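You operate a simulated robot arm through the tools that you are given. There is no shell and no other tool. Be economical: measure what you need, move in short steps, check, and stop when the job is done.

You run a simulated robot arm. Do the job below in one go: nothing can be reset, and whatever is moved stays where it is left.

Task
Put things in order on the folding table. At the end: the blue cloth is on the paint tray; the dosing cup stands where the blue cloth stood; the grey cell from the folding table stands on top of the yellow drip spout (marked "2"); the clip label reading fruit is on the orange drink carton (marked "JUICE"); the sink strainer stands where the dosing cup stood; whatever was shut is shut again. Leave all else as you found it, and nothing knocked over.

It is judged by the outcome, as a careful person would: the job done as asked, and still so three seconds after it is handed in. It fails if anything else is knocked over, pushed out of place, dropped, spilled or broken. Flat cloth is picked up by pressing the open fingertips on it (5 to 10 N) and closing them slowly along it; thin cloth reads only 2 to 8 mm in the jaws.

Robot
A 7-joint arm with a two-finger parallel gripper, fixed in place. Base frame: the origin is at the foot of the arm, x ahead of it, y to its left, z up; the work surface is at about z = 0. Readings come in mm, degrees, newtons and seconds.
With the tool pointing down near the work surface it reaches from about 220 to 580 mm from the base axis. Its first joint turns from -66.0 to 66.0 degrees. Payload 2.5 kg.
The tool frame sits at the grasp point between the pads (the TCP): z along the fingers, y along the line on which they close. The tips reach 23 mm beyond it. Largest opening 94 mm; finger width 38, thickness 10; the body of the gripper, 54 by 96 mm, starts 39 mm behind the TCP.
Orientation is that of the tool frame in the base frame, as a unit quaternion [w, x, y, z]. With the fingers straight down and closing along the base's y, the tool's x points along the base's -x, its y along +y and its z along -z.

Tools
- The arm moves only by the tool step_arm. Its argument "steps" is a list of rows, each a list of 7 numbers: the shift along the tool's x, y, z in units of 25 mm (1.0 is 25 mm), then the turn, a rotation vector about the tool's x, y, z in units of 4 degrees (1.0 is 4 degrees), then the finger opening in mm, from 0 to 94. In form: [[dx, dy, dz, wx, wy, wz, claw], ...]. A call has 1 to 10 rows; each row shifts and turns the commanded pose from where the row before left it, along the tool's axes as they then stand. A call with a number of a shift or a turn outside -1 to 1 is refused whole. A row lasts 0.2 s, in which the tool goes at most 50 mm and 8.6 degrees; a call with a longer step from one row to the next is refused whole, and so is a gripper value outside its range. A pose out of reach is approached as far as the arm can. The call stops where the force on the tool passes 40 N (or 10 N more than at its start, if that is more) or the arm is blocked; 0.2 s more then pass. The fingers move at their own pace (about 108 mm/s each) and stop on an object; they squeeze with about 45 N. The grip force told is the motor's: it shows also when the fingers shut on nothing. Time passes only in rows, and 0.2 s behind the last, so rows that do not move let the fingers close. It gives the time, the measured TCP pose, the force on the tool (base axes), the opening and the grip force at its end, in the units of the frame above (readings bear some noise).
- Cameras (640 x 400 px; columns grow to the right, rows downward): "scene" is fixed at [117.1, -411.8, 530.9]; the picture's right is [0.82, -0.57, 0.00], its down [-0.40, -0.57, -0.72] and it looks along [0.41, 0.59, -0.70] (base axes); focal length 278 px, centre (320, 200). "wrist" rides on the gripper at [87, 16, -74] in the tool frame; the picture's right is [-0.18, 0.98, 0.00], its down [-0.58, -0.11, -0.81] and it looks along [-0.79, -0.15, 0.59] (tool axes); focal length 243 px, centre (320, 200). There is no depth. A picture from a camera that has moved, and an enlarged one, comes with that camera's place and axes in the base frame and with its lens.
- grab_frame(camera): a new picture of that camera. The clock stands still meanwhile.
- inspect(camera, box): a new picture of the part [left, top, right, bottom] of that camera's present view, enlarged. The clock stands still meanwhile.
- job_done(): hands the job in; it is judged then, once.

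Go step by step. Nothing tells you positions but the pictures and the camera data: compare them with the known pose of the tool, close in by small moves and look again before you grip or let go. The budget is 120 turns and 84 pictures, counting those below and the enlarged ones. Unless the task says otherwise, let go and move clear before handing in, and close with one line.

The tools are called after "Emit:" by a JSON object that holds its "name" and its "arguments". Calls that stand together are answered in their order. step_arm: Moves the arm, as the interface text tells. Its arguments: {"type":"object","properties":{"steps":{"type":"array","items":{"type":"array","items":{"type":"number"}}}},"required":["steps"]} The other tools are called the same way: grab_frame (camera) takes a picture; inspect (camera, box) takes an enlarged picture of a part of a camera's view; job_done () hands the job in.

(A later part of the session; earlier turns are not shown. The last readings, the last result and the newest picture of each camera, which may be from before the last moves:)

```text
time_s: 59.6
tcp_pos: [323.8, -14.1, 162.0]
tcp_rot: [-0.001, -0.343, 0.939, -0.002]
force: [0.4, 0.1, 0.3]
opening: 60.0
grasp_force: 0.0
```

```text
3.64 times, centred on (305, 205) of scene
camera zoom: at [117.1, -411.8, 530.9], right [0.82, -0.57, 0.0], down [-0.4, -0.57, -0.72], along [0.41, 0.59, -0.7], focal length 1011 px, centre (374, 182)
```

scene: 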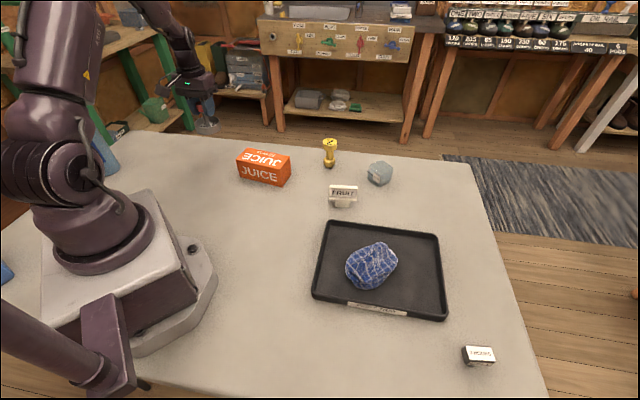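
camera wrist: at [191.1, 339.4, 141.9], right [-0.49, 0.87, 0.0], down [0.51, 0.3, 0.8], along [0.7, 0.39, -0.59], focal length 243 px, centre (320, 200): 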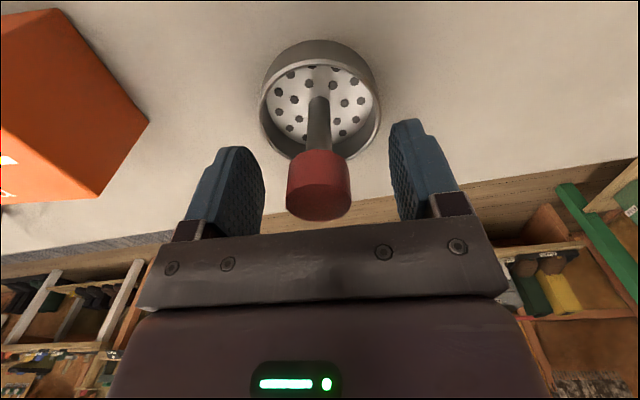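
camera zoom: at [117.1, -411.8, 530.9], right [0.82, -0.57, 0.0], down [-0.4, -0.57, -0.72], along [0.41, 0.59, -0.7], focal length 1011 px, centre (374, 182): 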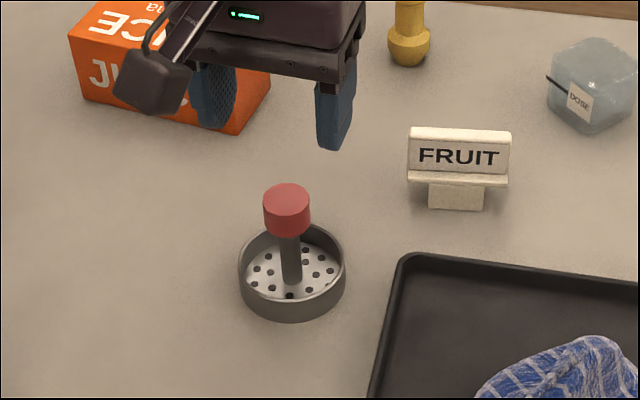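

The strainer is in place. Next the FRUIT clip: I'll turn the tool and go look at it closely.

Emit:
{"name": "step_arm", "arguments": {"steps": [[0, 0, 0, 0, 0, 1, 60], [0, 0, 0, 0, 0, 1, 60], [0, 0, 0, 0, 0, 1, 60], [0, 0, 0, 0, 0, 1, 60], [0, 0, 0, 0, 0, 1, 60], [0, 0, 0, 0, 0, 1, 60], [0, 0, 0, 0, 0, 1, 60], [0, 0, 0, 0, 0, 1, 60], [0, 0, 0, 0, 0, 1, 60], [0, 0, 0, 0, 0, 1, 60]]}}

Emit:
{"name": "step_arm", "arguments": {"steps": [[-0.8, 0, 0, 0, 0, 1, 70], [-0.7, 0, 0, 0, 0, 1, 70], [-0.7, 0, 0, 0, 0, 1, 70], [-0.7, -0.15, 0, 0, 0, 1, 70], [-0.7, -0.2, 0, 0, 0, 1, 70], [0, 0, 0, 0, 0, 1, 70], [0, 0, 0, 0, 0, 1, 70], [0, 0, 0, 0, 0, 1, 70], [0, 0, 0, 0, 0, 0.75, 70], [0, 0, 0, 0, 0, 0, 70]]}}

Emit:
{"name": "grab_frame", "arguments": {"camera": "wrist"}}

```text
time_s: 61.8
tcp_pos: [323.8, -14.4, 162.7]
tcp_rot: [0.0, 0.0, 1.0, -0.003]
force: [0.7, 0.7, 0.1]
opening: 59.8
grasp_force: 0.0
```

```text
time_s: 64.0
tcp_pos: [411.7, -35.2, 161.3]
tcp_rot: [0.001, 0.301, 0.954, -0.003]
force: [0.0, -0.7, -0.7]
opening: 70.1
grasp_force: 0.1
```

```text
47 pictures are left
camera wrist: at [349.7, 28.5, 235.8], right [0.71, 0.7, 0.0], down [0.41, -0.42, 0.81], along [0.56, -0.58, -0.59], focal length 243 px, centre (320, 200)
```

wrist: 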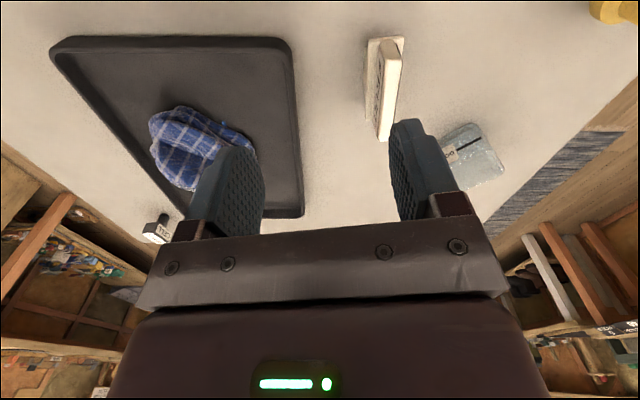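

Emit:
{"name": "inspect", "arguments": {"camera": "wrist", "box": [330, 10, 450, 160]}}

Emit:
{"name": "inspect", "arguments": {"camera": "scene", "box": [318, 172, 374, 216]}}

```text
2.67 times, centred on (390, 85) of wrist
camera zoom: at [349.7, 28.5, 235.8], right [0.71, 0.7, 0.0], down [0.41, -0.42, 0.81], along [0.56, -0.58, -0.59], focal length 647 px, centre (133, 507)
```

zoom: 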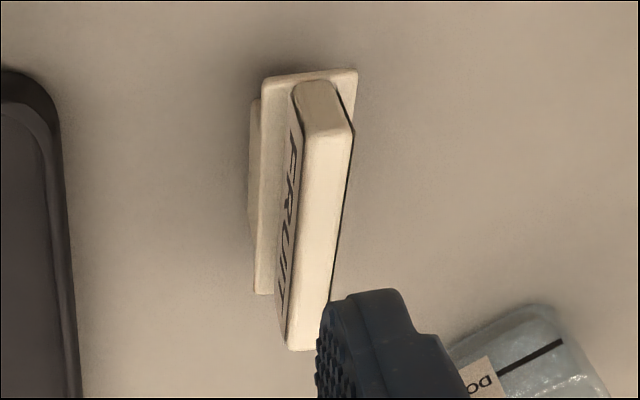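

```text
9.09 times, centred on (346, 194) of scene
camera zoom: at [117.1, -411.8, 530.9], right [0.82, -0.57, 0.0], down [-0.4, -0.57, -0.72], along [0.41, 0.59, -0.7], focal length 2527 px, centre (84, 254)
```

zoom: 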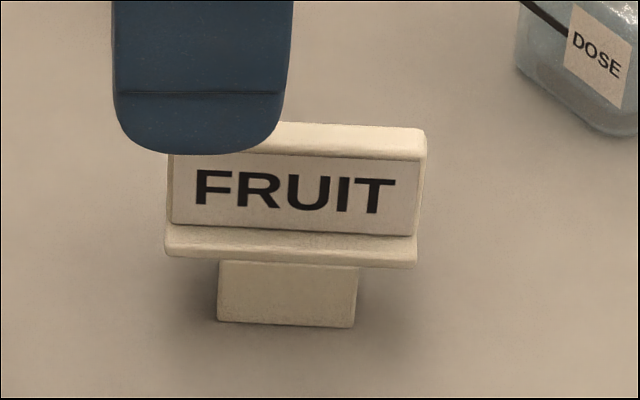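

The clip has a 12 mm plate standing on a flange and foot; plate centre ≈(464,-12), top ≈61 mm. I'll line up above it.

Emit:
{"name": "step_arm", "arguments": {"steps": [[-0.4, 0.65, 0, 0, 0, 0.5, 50], [-0.4, 0.65, 0, 0, 0, 0, 50], [-0.4, 0.65, 0, 0, 0, 0, 50], [0, 0, 0.7, 0, 0, 0, 50], [0, 0, 0.7, 0, 0, 0, 50], [0, 0, 0.6, 0, 0, 0, 50], [0, 0, 0, 0, 0, 0, 50]]}}

Emit:
{"name": "grab_frame", "arguments": {"camera": "wrist"}}

Emit:
{"name": "inspect", "arguments": {"camera": "scene", "box": [300, 140, 390, 220]}}

```text
time_s: 65.6
tcp_pos: [464.6, -13.3, 110.5]
tcp_rot: [0.001, 0.317, 0.948, -0.002]
force: [-0.8, -0.7, 0.6]
opening: 50.0
grasp_force: 0.0
```

```text
44 pictures are left
camera wrist: at [404.6, 51.2, 185.5], right [0.74, 0.68, 0.0], down [0.4, -0.43, 0.81], along [0.54, -0.6, -0.59], focal length 243 px, centre (320, 200)
```

wrist: 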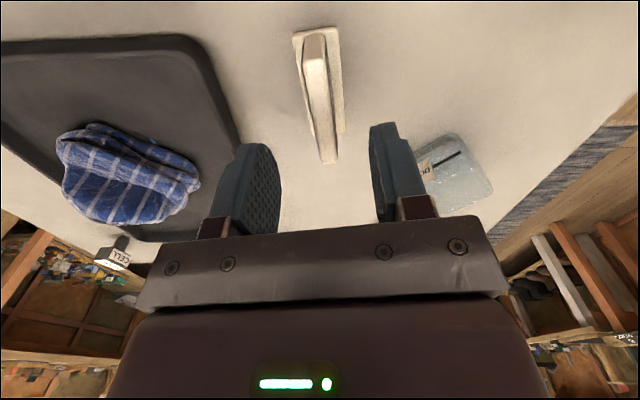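

```text
5.00 times, centred on (345, 180) of scene
camera zoom: at [117.1, -411.8, 530.9], right [0.82, -0.57, 0.0], down [-0.4, -0.57, -0.72], along [0.41, 0.59, -0.7], focal length 1390 px, centre (195, 300)
```

zoom: 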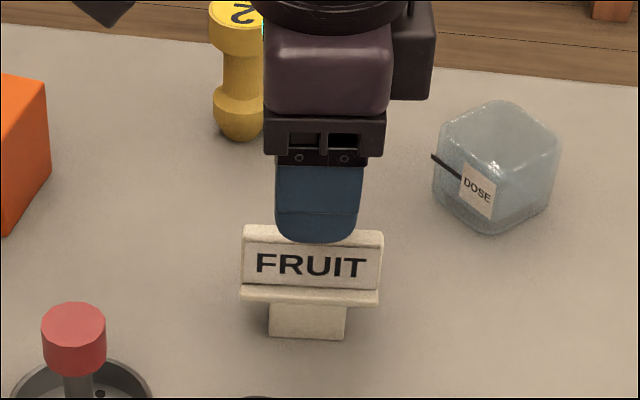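

Good alignment; small yaw correction (+3°) and 2 mm shift, then descend so the tips stay just above the flange.

Emit:
{"name": "step_arm", "arguments": {"steps": [[0.1, 0.08, 0, 0, 0, 0.8, 40], [0, 0, 0.5, 0, 0, 0, 40], [0, 0, 0.5, 0, 0, 0, 40], [0, 0, 0.5, 0, 0, 0, 40], [0, 0, 0.4, 0, 0, 0, 40], [0, 0, 0, 0, 0, 0, 40]]}}

Emit:
{"name": "inspect", "arguments": {"camera": "scene", "box": [300, 140, 390, 220]}}

Emit:
{"name": "grab_frame", "arguments": {"camera": "wrist"}}

```text
time_s: 67.0
tcp_pos: [463.7, -10.9, 63.9]
tcp_rot: [0.001, 0.343, 0.939, -0.002]
force: [0.6, -0.6, 0.3]
opening: 40.3
grasp_force: 0.0
```

```text
5.00 times, centred on (345, 180) of scene
camera zoom: at [117.1, -411.8, 530.9], right [0.82, -0.57, 0.0], down [-0.4, -0.57, -0.72], along [0.41, 0.59, -0.7], focal length 1390 px, centre (195, 300)
```

zoom: 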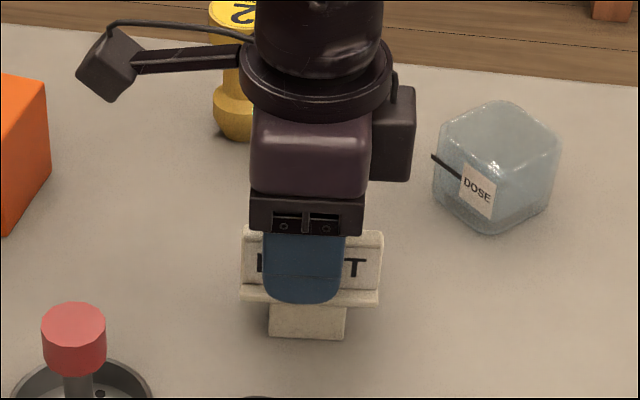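

```text
41 pictures are left
camera wrist: at [407.6, 57.9, 138.0], right [0.77, 0.63, 0.0], down [0.38, -0.45, 0.81], along [0.51, -0.63, -0.59], focal length 243 px, centre (320, 200)
```

wrist: 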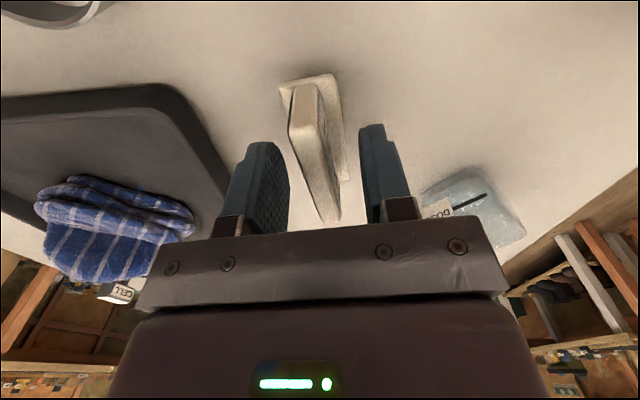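

Aligned perfectly. Lower 3 mm and close on the plate.

Emit:
{"name": "step_arm", "arguments": {"steps": [[0, 0, 0.1, 0, 0, 0, 40], [0, 0, 0, 0, 0, 0, 30], [0, 0, 0, 0, 0, 0, 20], [0, 0, 0, 0, 0, 0, 12], [0, 0, 0, 0, 0, 0, 5], [0, 0, 0, 0, 0, 0, 5]]}}

Emit:
{"name": "step_arm", "arguments": {"steps": [[0, 0, -0.2, 0, 0, 0, 5], [0, 0, -0.8, 0, 0, 0, 5], [0, 0, -0.8, 0, 0, 0, 5], [0, 0, -0.8, 0, 0, 0, 5], [0, 0, -0.8, 0, 0, 0, 5], [0, 0, -0.8, 0, 0, 0, 5], [0, 0, -0.8, 0, 0, 0, 5], [0, 0, 0, 0, 0, 0, 5]]}}

Emit:
{"name": "inspect", "arguments": {"camera": "scene", "box": [180, 60, 420, 220]}}

```text
time_s: 68.4
tcp_pos: [463.9, -11.8, 62.7]
tcp_rot: [0.001, 0.343, 0.939, -0.002]
force: [-0.1, 1.0, 0.4]
opening: 10.7
grasp_force: 45.1
```

```text
time_s: 70.2
tcp_pos: [464.1, -9.6, 186.6]
tcp_rot: [0.001, 0.343, 0.939, -0.003]
force: [0.1, 0.4, -0.9]
opening: 10.5
grasp_force: 44.6
```

```text
2.50 times, centred on (300, 140) of scene
camera zoom: at [117.1, -411.8, 530.9], right [0.82, -0.57, 0.0], down [-0.4, -0.57, -0.72], along [0.41, 0.59, -0.7], focal length 695 px, centre (370, 350)
```

zoom: 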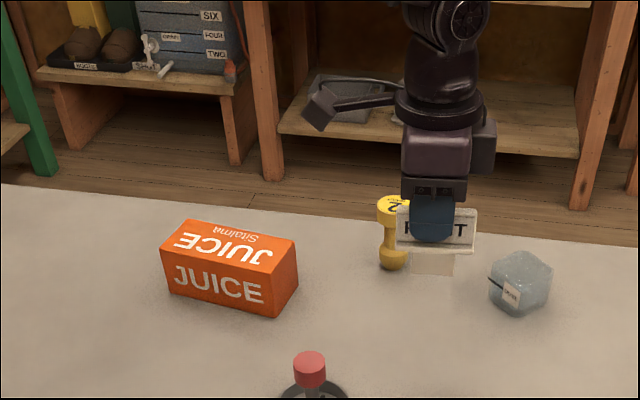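

The clip is held. Moving over the carton (centre ≈(355,215), long axis ≈ −50°).

Emit:
{"name": "step_arm", "arguments": {"steps": [[0.913, 0.41, 0, 0, 0, 0, 5], [0.913, 0.41, 0, 0, 0, 0, 5], [0.913, 0.41, 0, 0, 0, 0, 5], [0.913, 0.41, 0, 0, 0, 0, 5], [0.913, 0.41, 0, 0, 0, 0, 5], [0.913, 0.41, 0, 0, 0, 0, 5], [0.913, 0.41, 0, 0, 0, 0, 5], [0.913, 0.41, 0, 0, 0, 0, 5], [0.913, 0.41, 0, 0, 0, 0, 5], [0.913, 0.41, 0, 0, 0, 0, 5]]}}

Emit:
{"name": "step_arm", "arguments": {"steps": [[0, 0, 0, 0, 0, 0.9, 5], [0, 0, 0, 0, 0, 0.9, 5], [0, 0, 0.3, 0, 0, 0.8, 5], [0, 0, 0, 0, 0, 0, 5]]}}

Emit:
{"name": "grab_frame", "arguments": {"camera": "wrist"}}

Emit:
{"name": "inspect", "arguments": {"camera": "scene", "box": [200, 80, 320, 200]}}

```text
time_s: 72.4
tcp_pos: [355.0, 215.0, 186.0]
tcp_rot: [0.001, 0.343, 0.939, -0.004]
force: [-0.2, -0.1, -0.8]
opening: 10.5
grasp_force: 45.1
```

```text
time_s: 73.4
tcp_pos: [355.1, 214.7, 177.2]
tcp_rot: [0.0, 0.427, 0.904, -0.001]
force: [-0.3, -0.1, 0.3]
opening: 10.8
grasp_force: 45.5
```

```text
39 pictures are left
camera wrist: at [312.5, 291.8, 251.6], right [0.88, 0.48, 0.0], down [0.29, -0.51, 0.81], along [0.39, -0.71, -0.59], focal length 243 px, centre (320, 200)
```

wrist: 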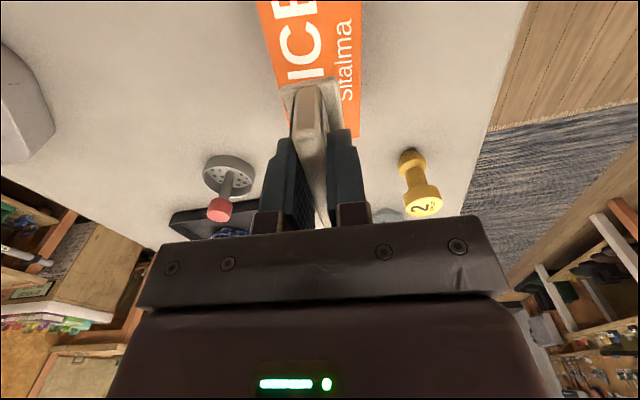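

```text
3.33 times, centred on (260, 140) of scene
camera zoom: at [117.1, -411.8, 530.9], right [0.82, -0.57, 0.0], down [-0.4, -0.57, -0.72], along [0.41, 0.59, -0.7], focal length 926 px, centre (520, 400)
```

zoom: 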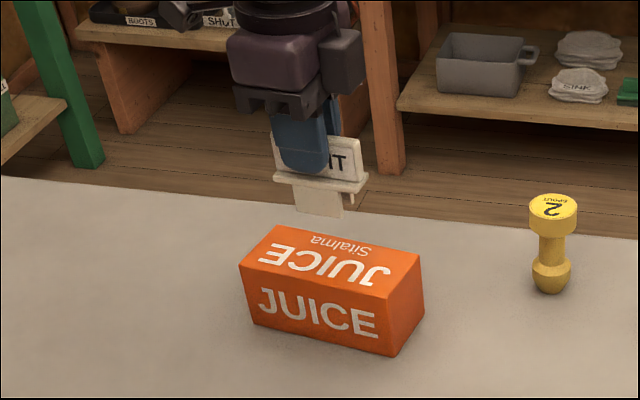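

The clip is well centred over the carton. Lowering toward its top.

Emit:
{"name": "step_arm", "arguments": {"steps": [[0, 0, 0.7, 0, 0, 0, 5], [0, 0, 0.7, 0, 0, 0, 5], [0, 0, 0.2, 0, 0, 0, 5], [0, 0, 0, 0, 0, 0, 5]]}}

Emit:
{"name": "inspect", "arguments": {"camera": "scene", "box": [200, 80, 320, 200]}}

```text
time_s: 74.4
tcp_pos: [355.2, 214.0, 138.0]
tcp_rot: [0.001, 0.427, 0.904, -0.002]
force: [-0.3, 0.1, 0.6]
opening: 10.8
grasp_force: 45.0
```

```text
3.33 times, centred on (260, 140) of scene
camera zoom: at [117.1, -411.8, 530.9], right [0.82, -0.57, 0.0], down [-0.4, -0.57, -0.72], along [0.41, 0.59, -0.7], focal length 926 px, centre (520, 400)
```

zoom: 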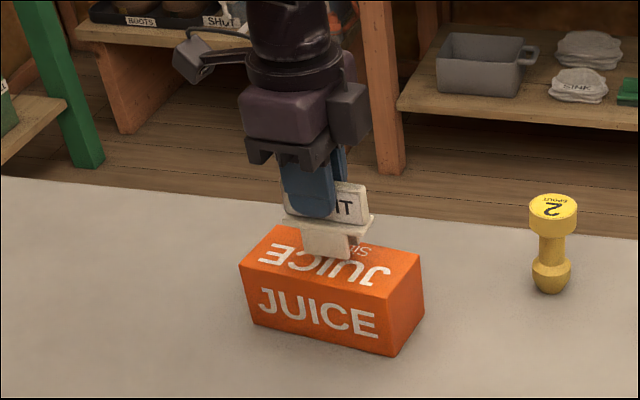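

Emit:
{"name": "step_arm", "arguments": {"steps": [[0, 0, 0.1, 0, 0, 0, 5], [0, 0, 0.1, 0, 0, 0, 5], [0, 0, 0, 0, 0, 0, 5]]}}

Emit:
{"name": "step_arm", "arguments": {"steps": [[0, 0, 0.06, 0, 0, 0, 5], [0, 0, 0.06, 0, 0, 0, 5], [0, 0, 0, 0, 0, 0, 5]]}}

```text
time_s: 75.2
tcp_pos: [354.9, 214.9, 132.7]
tcp_rot: [0.001, 0.427, 0.904, -0.002]
force: [0.0, 0.0, 0.2]
opening: 10.8
grasp_force: 44.9
```

```text
time_s: 76.0
tcp_pos: [354.4, 214.6, 130.7]
tcp_rot: [0.002, 0.426, 0.905, -0.002]
force: [-0.1, 1.1, -0.3]
opening: 10.4
grasp_force: 45.6
```

Still no contact; continuing in millimetre steps.

Emit:
{"name": "step_arm", "arguments": {"steps": [[0, 0, 0.05, 0, 0, 0, 5], [0, 0, 0.05, 0, 0, 0, 5], [0, 0, 0, 0, 0, 0, 5]]}}

Emit:
{"name": "step_arm", "arguments": {"steps": [[0, 0, 0.04, 0, 0, 0, 5], [0, 0, 0, 0, 0, 0, 5]]}}

Emit:
{"name": "inspect", "arguments": {"camera": "scene", "box": [220, 120, 310, 200]}}

```text
time_s: 76.8
tcp_pos: [355.3, 214.2, 127.3]
tcp_rot: [0.001, 0.426, 0.905, -0.003]
force: [-0.3, -1.2, 1.0]
opening: 10.7
grasp_force: 45.3
```

```text
time_s: 77.4
tcp_pos: [355.9, 214.3, 127.7]
tcp_rot: [0.001, 0.427, 0.904, -0.002]
force: [-2.4, -2.7, 15.6]
opening: 11.0
grasp_force: 44.9
```

```text
5.00 times, centred on (265, 160) of scene
camera zoom: at [117.1, -411.9, 530.9], right [0.82, -0.57, 0.0], down [-0.4, -0.57, -0.72], along [0.41, 0.59, -0.7], focal length 1390 px, centre (595, 400)
```

zoom: 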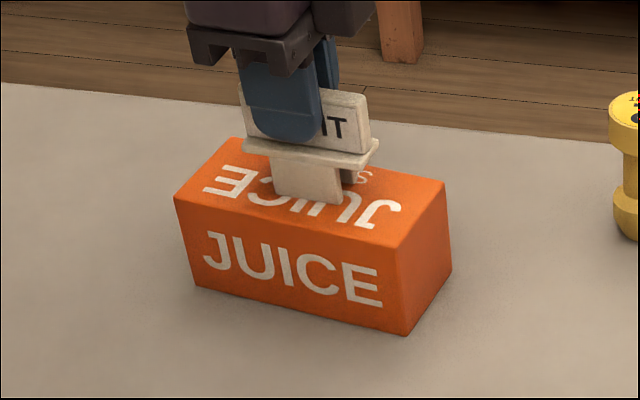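

Contact on the carton top at 15 N. Releasing and rising.

Emit:
{"name": "step_arm", "arguments": {"steps": [[0, 0, -0.02, 0, 0, 0, 5], [0, 0, 0, 0, 0, 0, 14], [0, 0, 0, 0, 0, 0, 20], [0, 0, 0, 0, 0, 0, 34], [0, 0, 0, 0, 0, 0, 34], [0, 0, -0.6, 0, 0, 0, 34], [0, 0, -0.8, 0, 0, 0, 34], [0, 0, -0.8, 0, 0, 0, 34], [0, 0, -0.8, 0, 0, 0, 34], [0, 0, 0, 0, 0, 0, 34]]}}

Emit:
{"name": "inspect", "arguments": {"camera": "scene", "box": [220, 120, 310, 200]}}

Emit:
{"name": "grab_frame", "arguments": {"camera": "wrist"}}

```text
time_s: 79.6
tcp_pos: [354.7, 215.0, 204.2]
tcp_rot: [0.001, 0.427, 0.904, -0.002]
force: [-0.3, 0.2, 0.0]
opening: 34.0
grasp_force: 0.0
```

```text
5.00 times, centred on (265, 160) of scene
camera zoom: at [117.1, -411.8, 530.9], right [0.82, -0.57, 0.0], down [-0.4, -0.57, -0.72], along [0.41, 0.59, -0.7], focal length 1390 px, centre (595, 400)
```

zoom: 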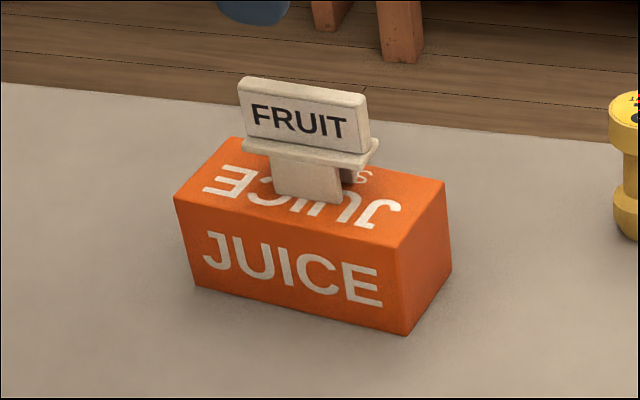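

```text
34 pictures are left
camera wrist: at [312.1, 292.6, 277.0], right [0.88, 0.48, 0.0], down [0.29, -0.51, 0.81], along [0.39, -0.71, -0.59], focal length 243 px, centre (320, 200)
```

wrist: 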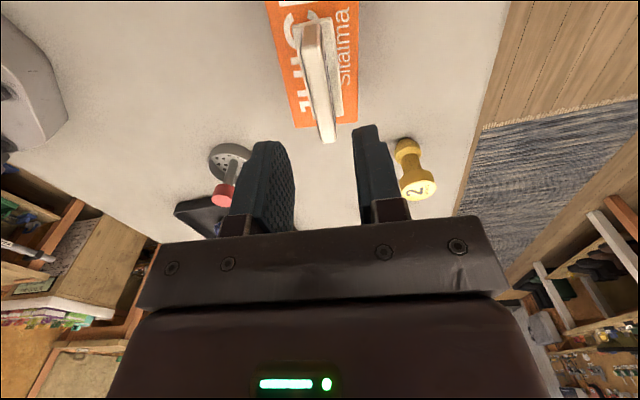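

The clip stands on the carton. Last item: the cell near (425,-441). Travelling there.

Emit:
{"name": "step_arm", "arguments": {"steps": [[-0.942, -0.761, 0, 0, 0, 0, 70], [-0.942, -0.761, 0, 0, 0, 0, 70], [-0.942, -0.761, 0, 0, 0, 0, 70], [-0.942, -0.761, 0, 0, 0, 0, 70], [-0.942, -0.761, 0, 0, 0, 0, 70], [-0.942, -0.761, 0, 0, 0, 0, 70], [-0.942, -0.761, 0, 0, 0, 0, 70], [-0.942, -0.761, 0, 0, 0, 0, 70], [-0.942, -0.761, 0, 0, 0, 0, 70]]}}

Emit:
{"name": "step_arm", "arguments": {"steps": [[-0.942, -0.761, 0, 0, 0, 0, 70], [-0.942, -0.761, 0, 0, 0, 0, 70], [-0.942, -0.761, 0, 0, 0, 0, 70], [-0.942, -0.761, 0, 0, 0, 0, 70], [-0.942, -0.761, 0, 0, 0, 0, 70], [-0.942, -0.761, 0, 0, 0, 0, 70], [-0.942, -0.761, 0, 0, 0, 0, 70], [-0.942, -0.761, 0, 0, 0, 0, 70], [-0.942, -0.761, 0, 0, 0, 0, 70], [0, 0, 0, 0, 0, 0, 70]]}}

Emit:
{"name": "grab_frame", "arguments": {"camera": "wrist"}}

Emit:
{"name": "grab_frame", "arguments": {"camera": "scene"}}

```text
time_s: 81.6
tcp_pos: [357.2, -56.2, 203.6]
tcp_rot: [0.002, 0.426, 0.905, -0.003]
force: [-0.8, -0.1, -0.2]
opening: 69.8
grasp_force: 0.0
```

```text
time_s: 83.8
tcp_pos: [360.8, -329.2, 205.9]
tcp_rot: [0.001, 0.426, 0.905, -0.003]
force: [-0.2, -0.7, -0.4]
opening: 69.8
grasp_force: 0.0
```

```text
33 pictures are left
camera wrist: at [317.5, -252.0, 279.1], right [0.88, 0.48, 0.0], down [0.29, -0.51, 0.81], along [0.39, -0.71, -0.59], focal length 243 px, centre (320, 200)
```

wrist: 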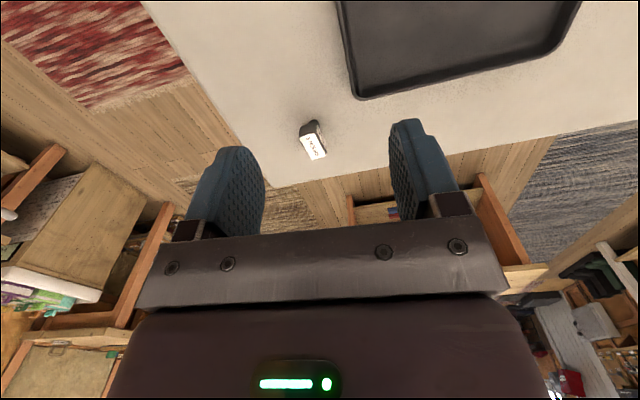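

```text
32 pictures are left
```

scene: 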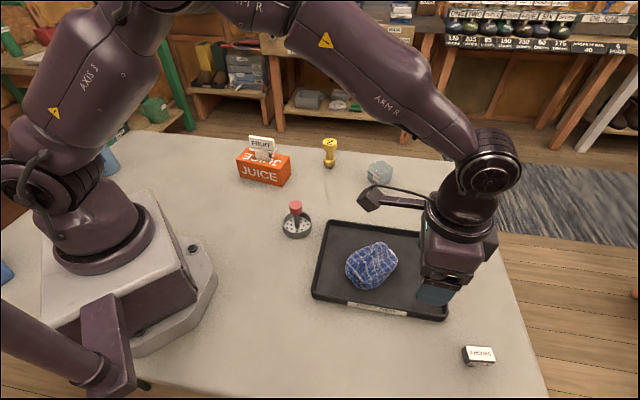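

Emit:
{"name": "inspect", "arguments": {"camera": "wrist", "box": [280, 100, 350, 180]}}

Emit:
{"name": "inspect", "arguments": {"camera": "scene", "box": [440, 330, 520, 390]}}

Emit:
{"name": "inspect", "arguments": {"camera": "scene", "box": [305, 130, 405, 190]}}

```text
5.00 times, centred on (315, 140) of wrist
camera zoom: at [317.5, -252.0, 279.1], right [0.88, 0.48, 0.0], down [0.29, -0.51, 0.81], along [0.39, -0.71, -0.59], focal length 1213 px, centre (345, 500)
```

zoom: 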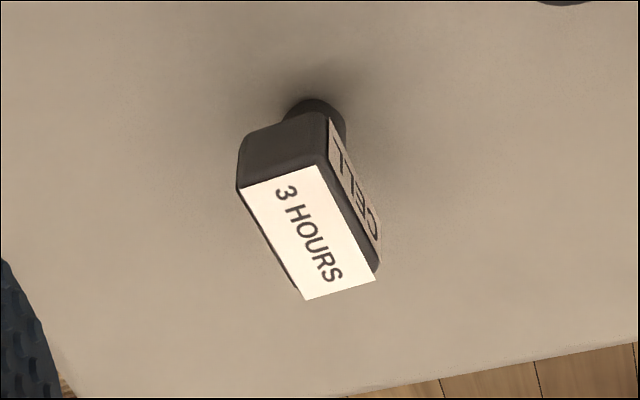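

```text
6.67 times, centred on (480, 360) of scene
camera zoom: at [117.1, -411.9, 530.9], right [0.82, -0.57, 0.0], down [-0.4, -0.57, -0.72], along [0.41, 0.59, -0.7], focal length 1853 px, centre (-747, -867)
```

zoom: 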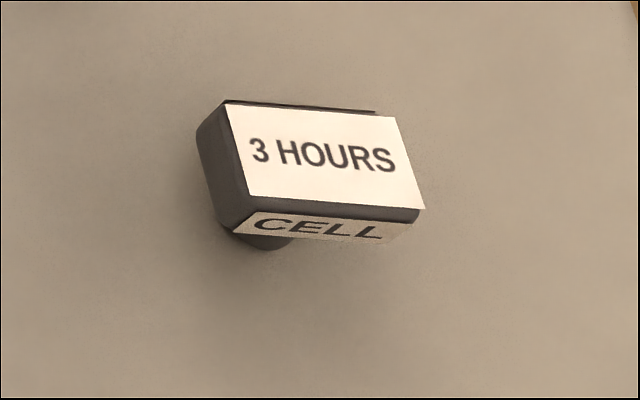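

```text
6.40 times, centred on (355, 160) of scene
camera zoom: at [117.1, -411.9, 530.9], right [0.82, -0.57, 0.0], down [-0.4, -0.57, -0.72], along [0.41, 0.59, -0.7], focal length 1779 px, centre (96, 456)
```

zoom: 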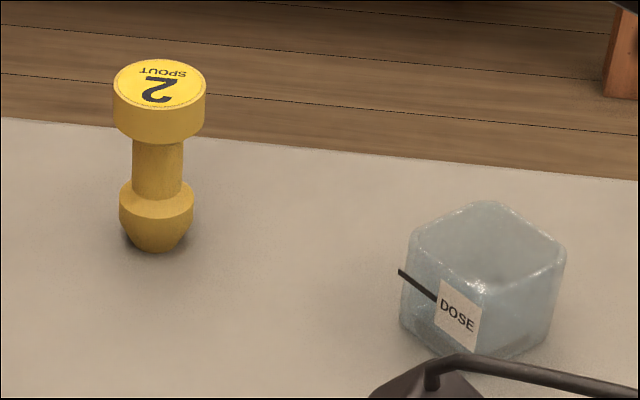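

The cell is a 40×20 mm box on a round stem, standing at about (409,-438), long axis −40°, top near z 47. I'll yaw and tilt the tool, then approach to z≈105.

Emit:
{"name": "step_arm", "arguments": {"steps": [[0, 0, 0, 0, 0, -0.9, 60], [0, 0, 0, 0, 0, -0.9, 60], [0, 0, 0, 0, 0, -0.8, 60], [0, 0, 0, 0, -1, 0, 60], [0, 0, 0, 0, -1, 0, 60], [0, 0, 0, 0, -1, 0, 60], [0, 0, 0, 0, -1, 0, 60], [0, 0, 0, 0, -1, 0, 60], [0, 0, 0, 0, 0, 0, 60]]}}

Emit:
{"name": "step_arm", "arguments": {"steps": [[-0.442, -0.351, 0.84, 0, 0, 0, 60], [-0.442, -0.351, 0.84, 0, 0, 0, 60], [-0.442, -0.351, 0.84, 0, 0, 0, 60], [-0.442, -0.351, 0.84, 0, 0, 0, 60], [-0.442, -0.351, 0.84, 0, 0, 0, 60], [-0.442, -0.351, 0.84, 0, 0, 0, 60], [0, 0, 0, 0, 0, 0, 60]]}}

Emit:
{"name": "grab_frame", "arguments": {"camera": "wrist"}}

Emit:
{"name": "inspect", "arguments": {"camera": "scene", "box": [420, 260, 540, 400]}}

```text
time_s: 85.8
tcp_pos: [360.0, -328.1, 205.6]
tcp_rot: [0.165, 0.337, 0.925, -0.062]
force: [1.3, -0.3, 0.3]
opening: 60.1
grasp_force: 0.1
```

```text
time_s: 87.4
tcp_pos: [406.7, -436.9, 110.0]
tcp_rot: [0.164, 0.336, 0.925, -0.062]
force: [0.7, -1.1, -0.2]
opening: 60.0
grasp_force: 0.1
```

```text
28 pictures are left
camera wrist: at [335.4, -356.3, 149.7], right [0.77, 0.64, 0.06], down [0.14, -0.25, 0.96], along [0.63, -0.72, -0.28], focal length 243 px, centre (320, 200)
```

wrist: 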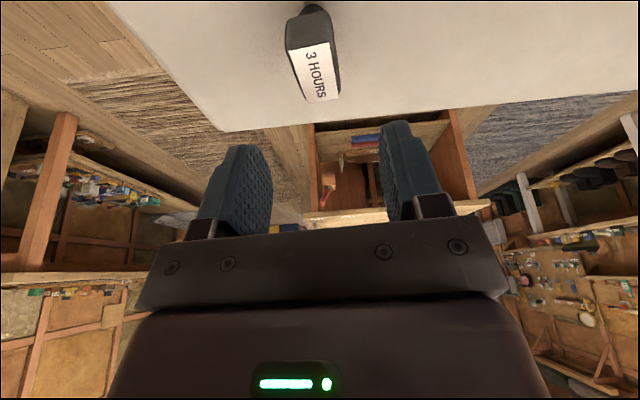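

```text
2.86 times, centred on (480, 330) of scene
camera zoom: at [117.1, -411.8, 530.9], right [0.82, -0.57, 0.0], down [-0.4, -0.57, -0.72], along [0.41, 0.59, -0.7], focal length 794 px, centre (-137, -171)
```

zoom: 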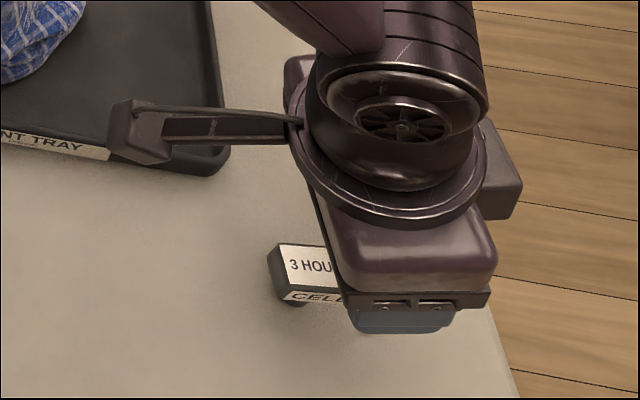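

Alignment is within 2 mm. Descending to z≈42.

Emit:
{"name": "step_arm", "arguments": {"steps": [[0.17, 0.012, 0.517, 0, 0, 0, 50], [0.17, 0.012, 0.517, 0, 0, 0, 50], [0.17, 0.012, 0.517, 0, 0, 0, 50], [0.17, 0.012, 0.517, 0, 0, 0, 50], [0.17, 0.012, 0.517, 0, 0, 0, 50], [0, 0, 0, 0, 0, 0, 50]]}}

Emit:
{"name": "grab_frame", "arguments": {"camera": "wrist"}}

```text
time_s: 88.8
tcp_pos: [410.3, -438.6, 41.5]
tcp_rot: [0.164, 0.337, 0.925, -0.062]
force: [0.1, -0.4, 0.8]
opening: 50.1
grasp_force: 0.2
```

```text
26 pictures are left
camera wrist: at [337.8, -357.2, 82.3], right [0.77, 0.64, 0.06], down [0.14, -0.25, 0.96], along [0.63, -0.73, -0.28], focal length 243 px, centre (320, 200)
```

wrist: 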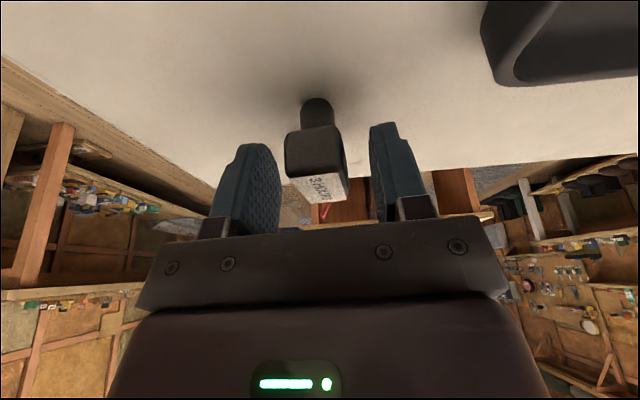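

The box is centred between the pads. Closing and lifting.

Emit:
{"name": "step_arm", "arguments": {"steps": [[0, 0, 0, 0, 0, 0, 38], [0, 0, 0, 0, 0, 0, 28], [0, 0, 0, 0, 0, 0, 20], [0, 0, 0, 0, 0, 0, 12], [0, 0, 0, 0, 0, 0, 12]]}}

Emit:
{"name": "inspect", "arguments": {"camera": "wrist", "box": [220, 60, 420, 220]}}

```text
time_s: 90.0
tcp_pos: [409.2, -438.6, 42.7]
tcp_rot: [0.163, 0.338, 0.925, -0.062]
force: [0.0, 0.5, -0.3]
opening: 23.1
grasp_force: 45.1
```

```text
2.50 times, centred on (320, 140) of wrist
camera zoom: at [337.8, -357.1, 82.5], right [0.77, 0.64, 0.06], down [0.14, -0.25, 0.96], along [0.63, -0.72, -0.28], focal length 606 px, centre (320, 350)
```

zoom: 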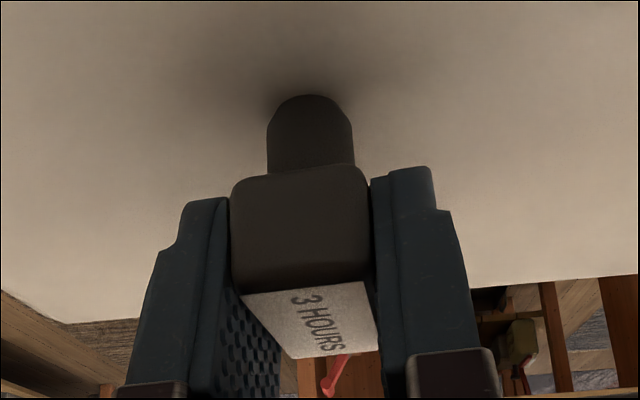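

Cell gripped at 23 mm, upright. Lifting straight up.

Emit:
{"name": "step_arm", "arguments": {"steps": [[-0.285, 0, -0.785, 0, 0, 0, 12], [-0.285, 0, -0.785, 0, 0, 0, 12], [-0.285, 0, -0.785, 0, 0, 0, 12], [-0.285, 0, -0.785, 0, 0, 0, 12], [-0.285, 0, -0.785, 0, 0, 0, 12], [-0.285, 0, -0.785, 0, 0, 0, 12], [-0.285, 0, -0.785, 0, 0, 0, 12], [-0.285, 0, -0.785, 0, 0, 0, 12], [0, 0, 0, 0, 0, 0, 12]]}}

Emit:
{"name": "grab_frame", "arguments": {"camera": "scene"}}

```text
time_s: 92.0
tcp_pos: [409.5, -438.8, 209.4]
tcp_rot: [0.164, 0.337, 0.925, -0.063]
force: [-0.4, 0.5, -0.1]
opening: 22.8
grasp_force: 45.2
```

```text
24 pictures are left
```

scene: 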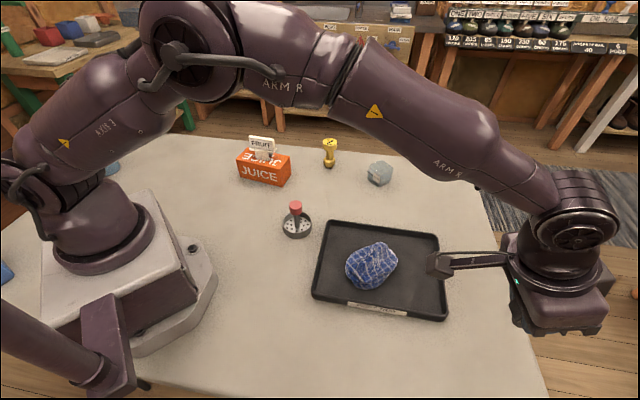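

Carrying it toward the spout, turning the tool back about the vertical.

Emit:
{"name": "step_arm", "arguments": {"steps": [[0.586, 0.952, -0.213, 0, 0, 0, 12], [0.586, 0.952, -0.213, 0, 0, 0, 12], [0.586, 0.952, -0.213, 0, 0, 0, 12], [0.586, 0.952, -0.213, 0, 0, 0, 12], [0.586, 0.952, -0.213, 0, 0, 0, 12], [0.586, 0.952, -0.213, 0, 0, 0, 12], [0.586, 0.952, -0.213, 0, 0, 0, 12], [0.586, 0.952, -0.213, 0, 0, 0, 12], [0.586, 0.952, -0.213, 0, 0, 0, 12], [0.586, 0.952, -0.213, 0, 0, 0, 12]]}}

Emit:
{"name": "step_arm", "arguments": {"steps": [[0, 0, 0, -0.342, 0, -0.94, 12], [0, 0, 0, -0.342, 0, -0.94, 12], [0, 0, 0, -0.342, 0, -0.94, 12], [0, 0, 0, -0.342, 0, -0.94, 12], [0, 0, 0, -0.342, 0, -0.94, 12], [0, 0, 0, -0.342, 0, -0.94, 12], [0, 0, 0, -0.342, 0, -0.94, 12], [0, 0, 0, -0.342, 0, -0.94, 12], [0, 0, 0, -0.342, 0, -0.94, 12], [0, 0, 0, -0.342, 0, -0.94, 12]]}}

```text
time_s: 94.2
tcp_pos: [444.0, -157.2, 206.2]
tcp_rot: [0.164, 0.337, 0.925, -0.062]
force: [-0.1, 0.6, 0.0]
opening: 23.0
grasp_force: 45.5
```

```text
time_s: 96.4
tcp_pos: [443.9, -156.8, 206.5]
tcp_rot: [0.173, -0.001, 0.985, -0.003]
force: [-0.3, -0.4, -0.4]
opening: 22.6
grasp_force: 45.1
```

Now crossing to the spout, staying short of it for a check.

Emit:
{"name": "step_arm", "arguments": {"steps": [[-0.3, 0.98, 0.109, 0, 0, 0, 12], [-0.3, 0.98, 0.109, 0, 0, 0, 12], [-0.3, 0.98, 0.109, 0, 0, 0, 12], [-0.3, 0.98, 0.109, 0, 0, 0, 12], [-0.3, 0.98, 0.109, 0, 0, 0, 12], [-0.3, 0.98, 0.109, 0, 0, 0, 12], [-0.3, 0.98, 0.109, 0, 0, 0, 12], [-0.3, 0.98, 0.109, 0, 0, 0, 12], [-0.3, 0.98, 0.109, 0, 0, 0, 12], [-0.3, 0.98, 0.109, 0, 0, 0, 12]]}}

Emit:
{"name": "step_arm", "arguments": {"steps": [[-0.19, 0.77, 0.07, 0, 0, 0, 12], [-0.19, 0.77, 0.07, 0, 0, 0, 12], [-0.19, 0.77, 0.07, 0, 0, 0, 12], [0, 0, 0, 0, 0, 0, 12]]}}

Emit:
{"name": "inspect", "arguments": {"camera": "scene", "box": [270, 60, 390, 180]}}

Emit:
{"name": "grab_frame", "arguments": {"camera": "wrist"}}

```text
time_s: 98.6
tcp_pos: [524.2, 89.3, 206.7]
tcp_rot: [0.173, 0.0, 0.985, -0.003]
force: [-0.2, 0.0, -1.2]
opening: 22.9
grasp_force: 45.4
```

```text
time_s: 99.6
tcp_pos: [538.8, 146.2, 205.8]
tcp_rot: [0.174, 0.001, 0.985, -0.002]
force: [0.3, -0.5, -0.9]
opening: 22.9
grasp_force: 44.9
```

```text
3.33 times, centred on (330, 120) of scene
camera zoom: at [117.2, -411.8, 530.9], right [0.82, -0.57, 0.0], down [-0.4, -0.57, -0.72], along [0.41, 0.59, -0.7], focal length 926 px, centre (287, 467)
```

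zoom: 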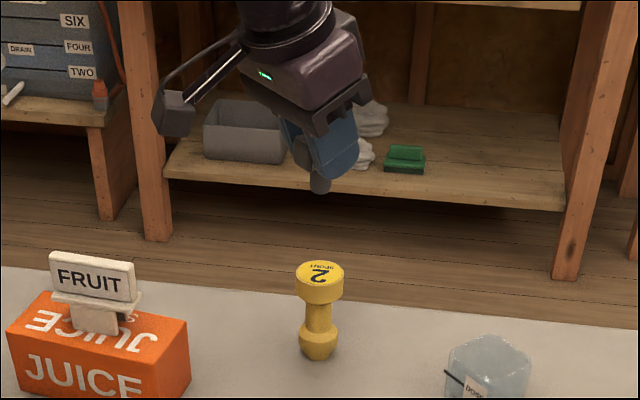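

```text
22 pictures are left
camera wrist: at [432.0, 163.4, 245.8], right [0.17, 0.98, 0.06], down [0.27, -0.1, 0.96], along [0.95, -0.15, -0.28], focal length 243 px, centre (320, 200)
```

wrist: 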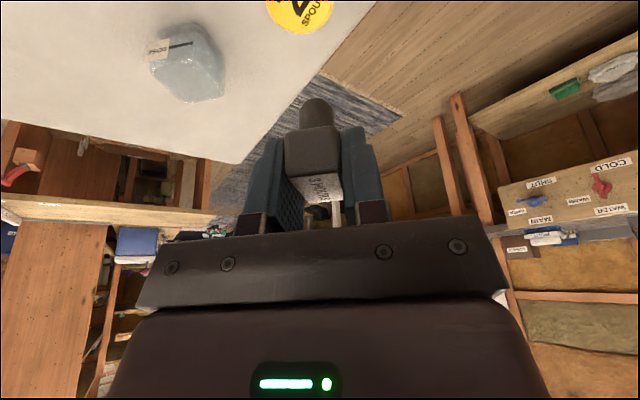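

Nearly above the spout. Lowering part-way to compare stem and disc directly.

Emit:
{"name": "step_arm", "arguments": {"steps": [[0.15, 0, 0.414, 0, 0, 0, 12], [0.15, 0, 0.414, 0, 0, 0, 12], [0.15, 0, 0.414, 0, 0, 0, 12], [0.15, 0, 0.414, 0, 0, 0, 12], [0.15, 0, 0.414, 0, 0, 0, 12], [0, 0, 0, 0, 0, 0, 12]]}}

Emit:
{"name": "inspect", "arguments": {"camera": "scene", "box": [290, 90, 370, 180]}}

Emit:
{"name": "inspect", "arguments": {"camera": "wrist", "box": [220, 0, 420, 200]}}

```text
time_s: 101.0
tcp_pos: [538.9, 146.6, 151.7]
tcp_rot: [0.174, 0.001, 0.985, -0.003]
force: [-0.1, 0.2, -0.1]
opening: 22.9
grasp_force: 44.9
```

```text
4.44 times, centred on (330, 135) of scene
camera zoom: at [117.1, -411.8, 530.9], right [0.82, -0.57, 0.0], down [-0.4, -0.57, -0.72], along [0.41, 0.59, -0.7], focal length 1235 px, centre (276, 489)
```

zoom: 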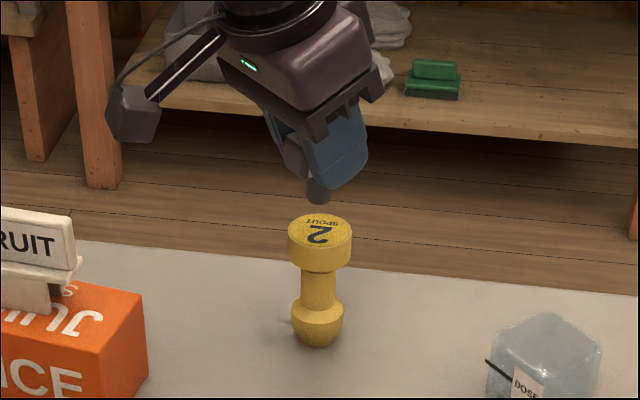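

```text
2.00 times, centred on (320, 100) of wrist
camera zoom: at [432.3, 163.4, 190.7], right [0.17, 0.98, 0.06], down [0.27, -0.1, 0.96], along [0.95, -0.15, -0.28], focal length 485 px, centre (320, 400)
```

zoom: 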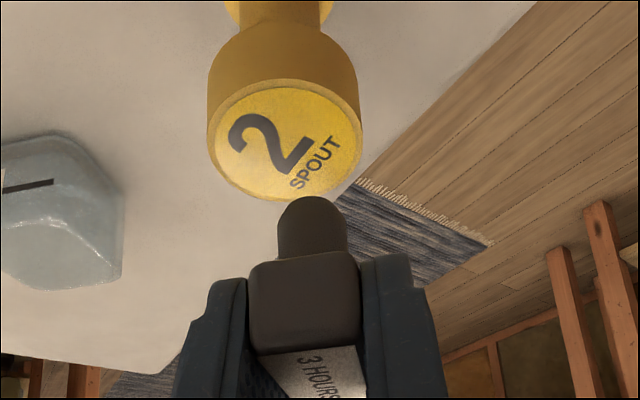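

The disc lies about 6 mm to −y of the stem. I correct this and lower another 12 mm to recheck.

Emit:
{"name": "step_arm", "arguments": {"steps": [[0.056, -0.24, -0.02, 0, 0, 0, 12], [0.082, 0, 0.225, 0, 0, 0, 12], [0.082, 0, 0.225, 0, 0, 0, 12], [0, 0, 0, 0, 0, 0, 12]]}}

Emit:
{"name": "inspect", "arguments": {"camera": "wrist", "box": [220, 0, 420, 200]}}

Emit:
{"name": "inspect", "arguments": {"camera": "scene", "box": [300, 110, 360, 170]}}

```text
time_s: 102.0
tcp_pos: [537.7, 140.9, 138.5]
tcp_rot: [0.173, 0.001, 0.985, -0.002]
force: [-0.4, 0.3, -0.6]
opening: 22.9
grasp_force: 45.1
```

```text
2.00 times, centred on (320, 100) of wrist
camera zoom: at [430.6, 157.2, 179.0], right [0.17, 0.98, 0.06], down [0.27, -0.1, 0.96], along [0.95, -0.15, -0.28], focal length 485 px, centre (320, 400)
```

zoom: 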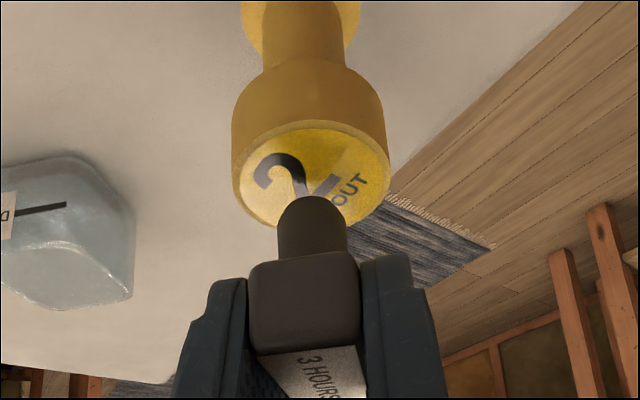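

```text
6.67 times, centred on (330, 140) of scene
camera zoom: at [117.1, -411.8, 530.9], right [0.82, -0.57, 0.0], down [-0.4, -0.57, -0.72], along [0.41, 0.59, -0.7], focal length 1853 px, centre (253, 600)
```

zoom: 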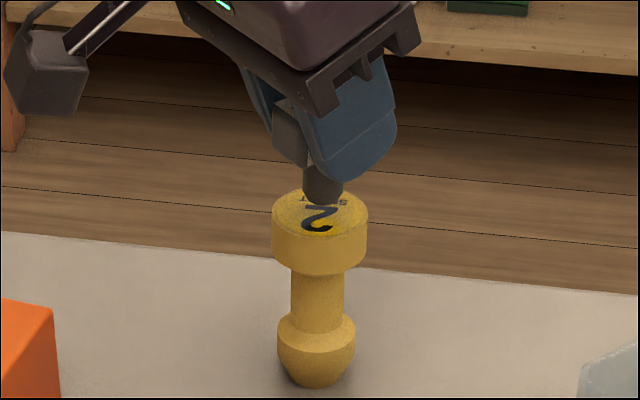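

Stem and disc line up within ~2 mm in both views. Lowering in small steps to contact.

Emit:
{"name": "step_arm", "arguments": {"steps": [[0.027, 0, 0.075, 0, 0, 0, 12], [0.027, 0, 0.075, 0, 0, 0, 12], [0.027, 0, 0.075, 0, 0, 0, 12], [0, 0, 0, 0, 0, 0, 12]]}}

Emit:
{"name": "step_arm", "arguments": {"steps": [[0.02, 0, 0.056, 0, 0, 0, 12], [0, 0, 0, 0, 0, 0, 12]]}}

```text
time_s: 103.0
tcp_pos: [536.8, 139.9, 132.8]
tcp_rot: [0.174, 0.0, 0.985, -0.002]
force: [-0.2, -0.3, -0.7]
opening: 23.1
grasp_force: 45.0
```

```text
time_s: 103.6
tcp_pos: [535.9, 140.0, 131.8]
tcp_rot: [0.174, 0.0, 0.985, -0.003]
force: [0.9, -0.3, -0.9]
opening: 22.9
grasp_force: 44.9
```

Emit:
{"name": "step_arm", "arguments": {"steps": [[0.0, 0, 0.05, 0, 0, 0, 12], [0, 0, 0, 0, 0, 0, 12]]}}

Emit:
{"name": "step_arm", "arguments": {"steps": [[0.0, 0, 0.05, 0, 0, 0, 12], [0, 0, 0, 0, 0, 0, 12]]}}

Emit:
{"name": "inspect", "arguments": {"camera": "scene", "box": [300, 110, 360, 170]}}

Emit:
{"name": "inspect", "arguments": {"camera": "wrist", "box": [220, 0, 420, 200]}}

```text
time_s: 104.2
tcp_pos: [537.1, 140.7, 132.5]
tcp_rot: [0.174, 0.001, 0.985, -0.002]
force: [-1.2, 0.7, 3.3]
opening: 22.9
grasp_force: 44.6
```

```text
time_s: 104.8
tcp_pos: [539.3, 140.3, 130.9]
tcp_rot: [0.175, 0.001, 0.985, -0.003]
force: [-2.7, -1.1, 11.9]
opening: 22.9
grasp_force: 45.3
```

```text
6.67 times, centred on (330, 140) of scene
camera zoom: at [117.1, -411.9, 530.9], right [0.82, -0.57, 0.0], down [-0.4, -0.57, -0.72], along [0.41, 0.59, -0.7], focal length 1853 px, centre (253, 600)
```

zoom: 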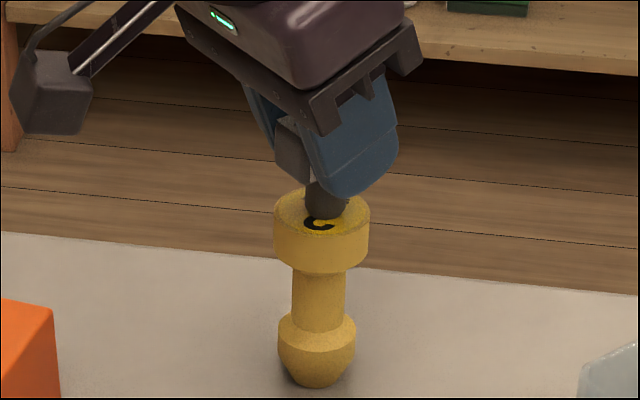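

```text
2.00 times, centred on (320, 100) of wrist
camera zoom: at [431.9, 157.0, 170.6], right [0.17, 0.98, 0.06], down [0.27, -0.11, 0.96], along [0.95, -0.15, -0.28], focal length 485 px, centre (320, 400)
```

zoom: 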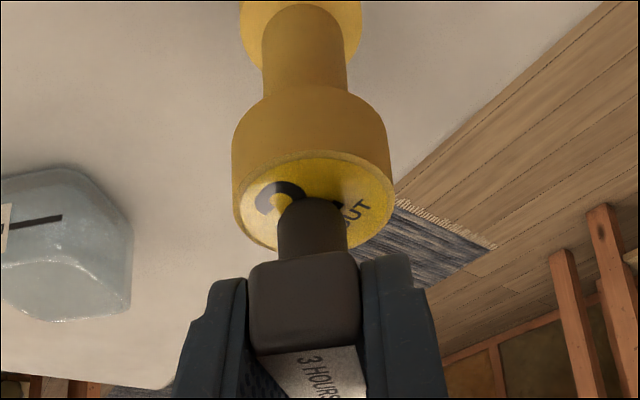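

Contact made, but the stem sits about 5 mm beyond the disc centre. I'll raise 5 mm, shift (-4,-2) mm and set down again.

Emit:
{"name": "step_arm", "arguments": {"steps": [[-0.068, 0, -0.188, 0, 0, 0, 12], [0.15, -0.08, -0.055, 0, 0, 0, 12], [0.027, 0, 0.075, 0, 0, 0, 12], [0, 0, 0, 0, 0, 0, 12]]}}

Emit:
{"name": "step_arm", "arguments": {"steps": [[0.02, 0, 0.05, 0, 0, 0, 12], [0, 0, 0, 0, 0, 0, 12]]}}

Emit:
{"name": "step_arm", "arguments": {"steps": [[0.015, 0, 0.04, 0, 0, 0, 12], [0, 0, 0, 0, 0, 0, 12]]}}

```text
time_s: 105.8
tcp_pos: [533.9, 138.2, 131.9]
tcp_rot: [0.174, 0.001, 0.985, -0.002]
force: [-0.3, -0.4, -0.2]
opening: 22.9
grasp_force: 44.9
```

```text
time_s: 106.4
tcp_pos: [535.3, 139.9, 130.5]
tcp_rot: [0.174, 0.0, 0.985, -0.003]
force: [0.6, -0.4, 0.0]
opening: 23.0
grasp_force: 44.6
```

```text
time_s: 107.0
tcp_pos: [534.1, 138.0, 131.1]
tcp_rot: [0.174, 0.0, 0.985, -0.003]
force: [-1.4, -0.3, 6.1]
opening: 22.9
grasp_force: 44.8
```

Emit:
{"name": "inspect", "arguments": {"camera": "scene", "box": [300, 110, 360, 170]}}

Emit:
{"name": "inspect", "arguments": {"camera": "wrist", "box": [220, 0, 420, 200]}}

```text
6.67 times, centred on (330, 140) of scene
camera zoom: at [117.1, -411.8, 530.9], right [0.82, -0.57, 0.0], down [-0.4, -0.57, -0.72], along [0.41, 0.59, -0.7], focal length 1853 px, centre (253, 600)
```

zoom: 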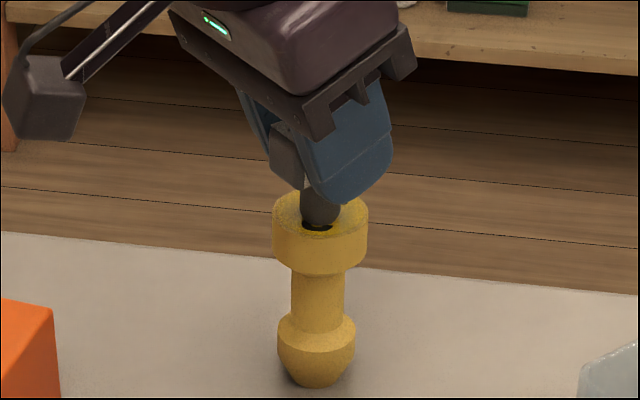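

```text
2.00 times, centred on (320, 100) of wrist
camera zoom: at [427.5, 155.0, 170.7], right [0.17, 0.98, 0.06], down [0.27, -0.1, 0.96], along [0.95, -0.15, -0.28], focal length 485 px, centre (320, 400)
```

zoom: 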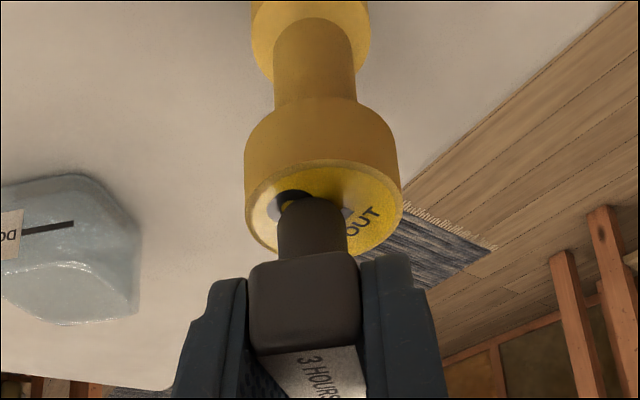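

The stem is now well centred on the disc (within ~3 mm). Opening gently, then withdrawing along the tool axis.

Emit:
{"name": "step_arm", "arguments": {"steps": [[0, 0, 0, 0, 0, 0, 24], [0, 0, 0, 0, 0, 0, 27], [0, 0, 0, 0, 0, 0, 34], [0, 0, 0, 0, 0, 0, 46], [0, 0, 0, 0, 0, 0, 60], [0, 0, 0, 0, 0, 0, 60]]}}

Emit:
{"name": "inspect", "arguments": {"camera": "scene", "box": [290, 100, 370, 180]}}

```text
time_s: 108.4
tcp_pos: [534.2, 138.7, 130.1]
tcp_rot: [0.173, 0.001, 0.985, -0.002]
force: [0.3, 0.0, 1.7]
opening: 59.9
grasp_force: 0.0
```

```text
5.00 times, centred on (330, 140) of scene
camera zoom: at [117.1, -411.8, 530.9], right [0.82, -0.57, 0.0], down [-0.4, -0.57, -0.72], along [0.41, 0.59, -0.7], focal length 1390 px, centre (270, 500)
```

zoom: 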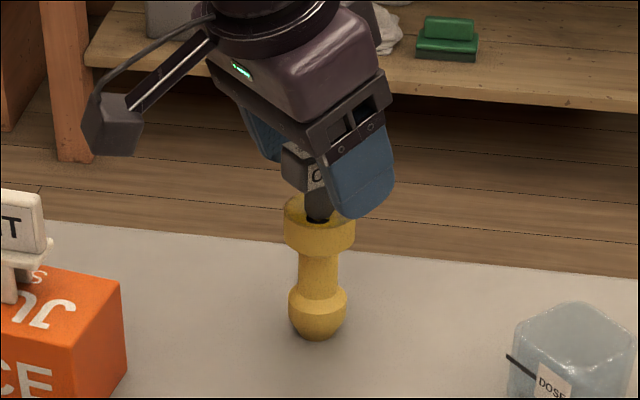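

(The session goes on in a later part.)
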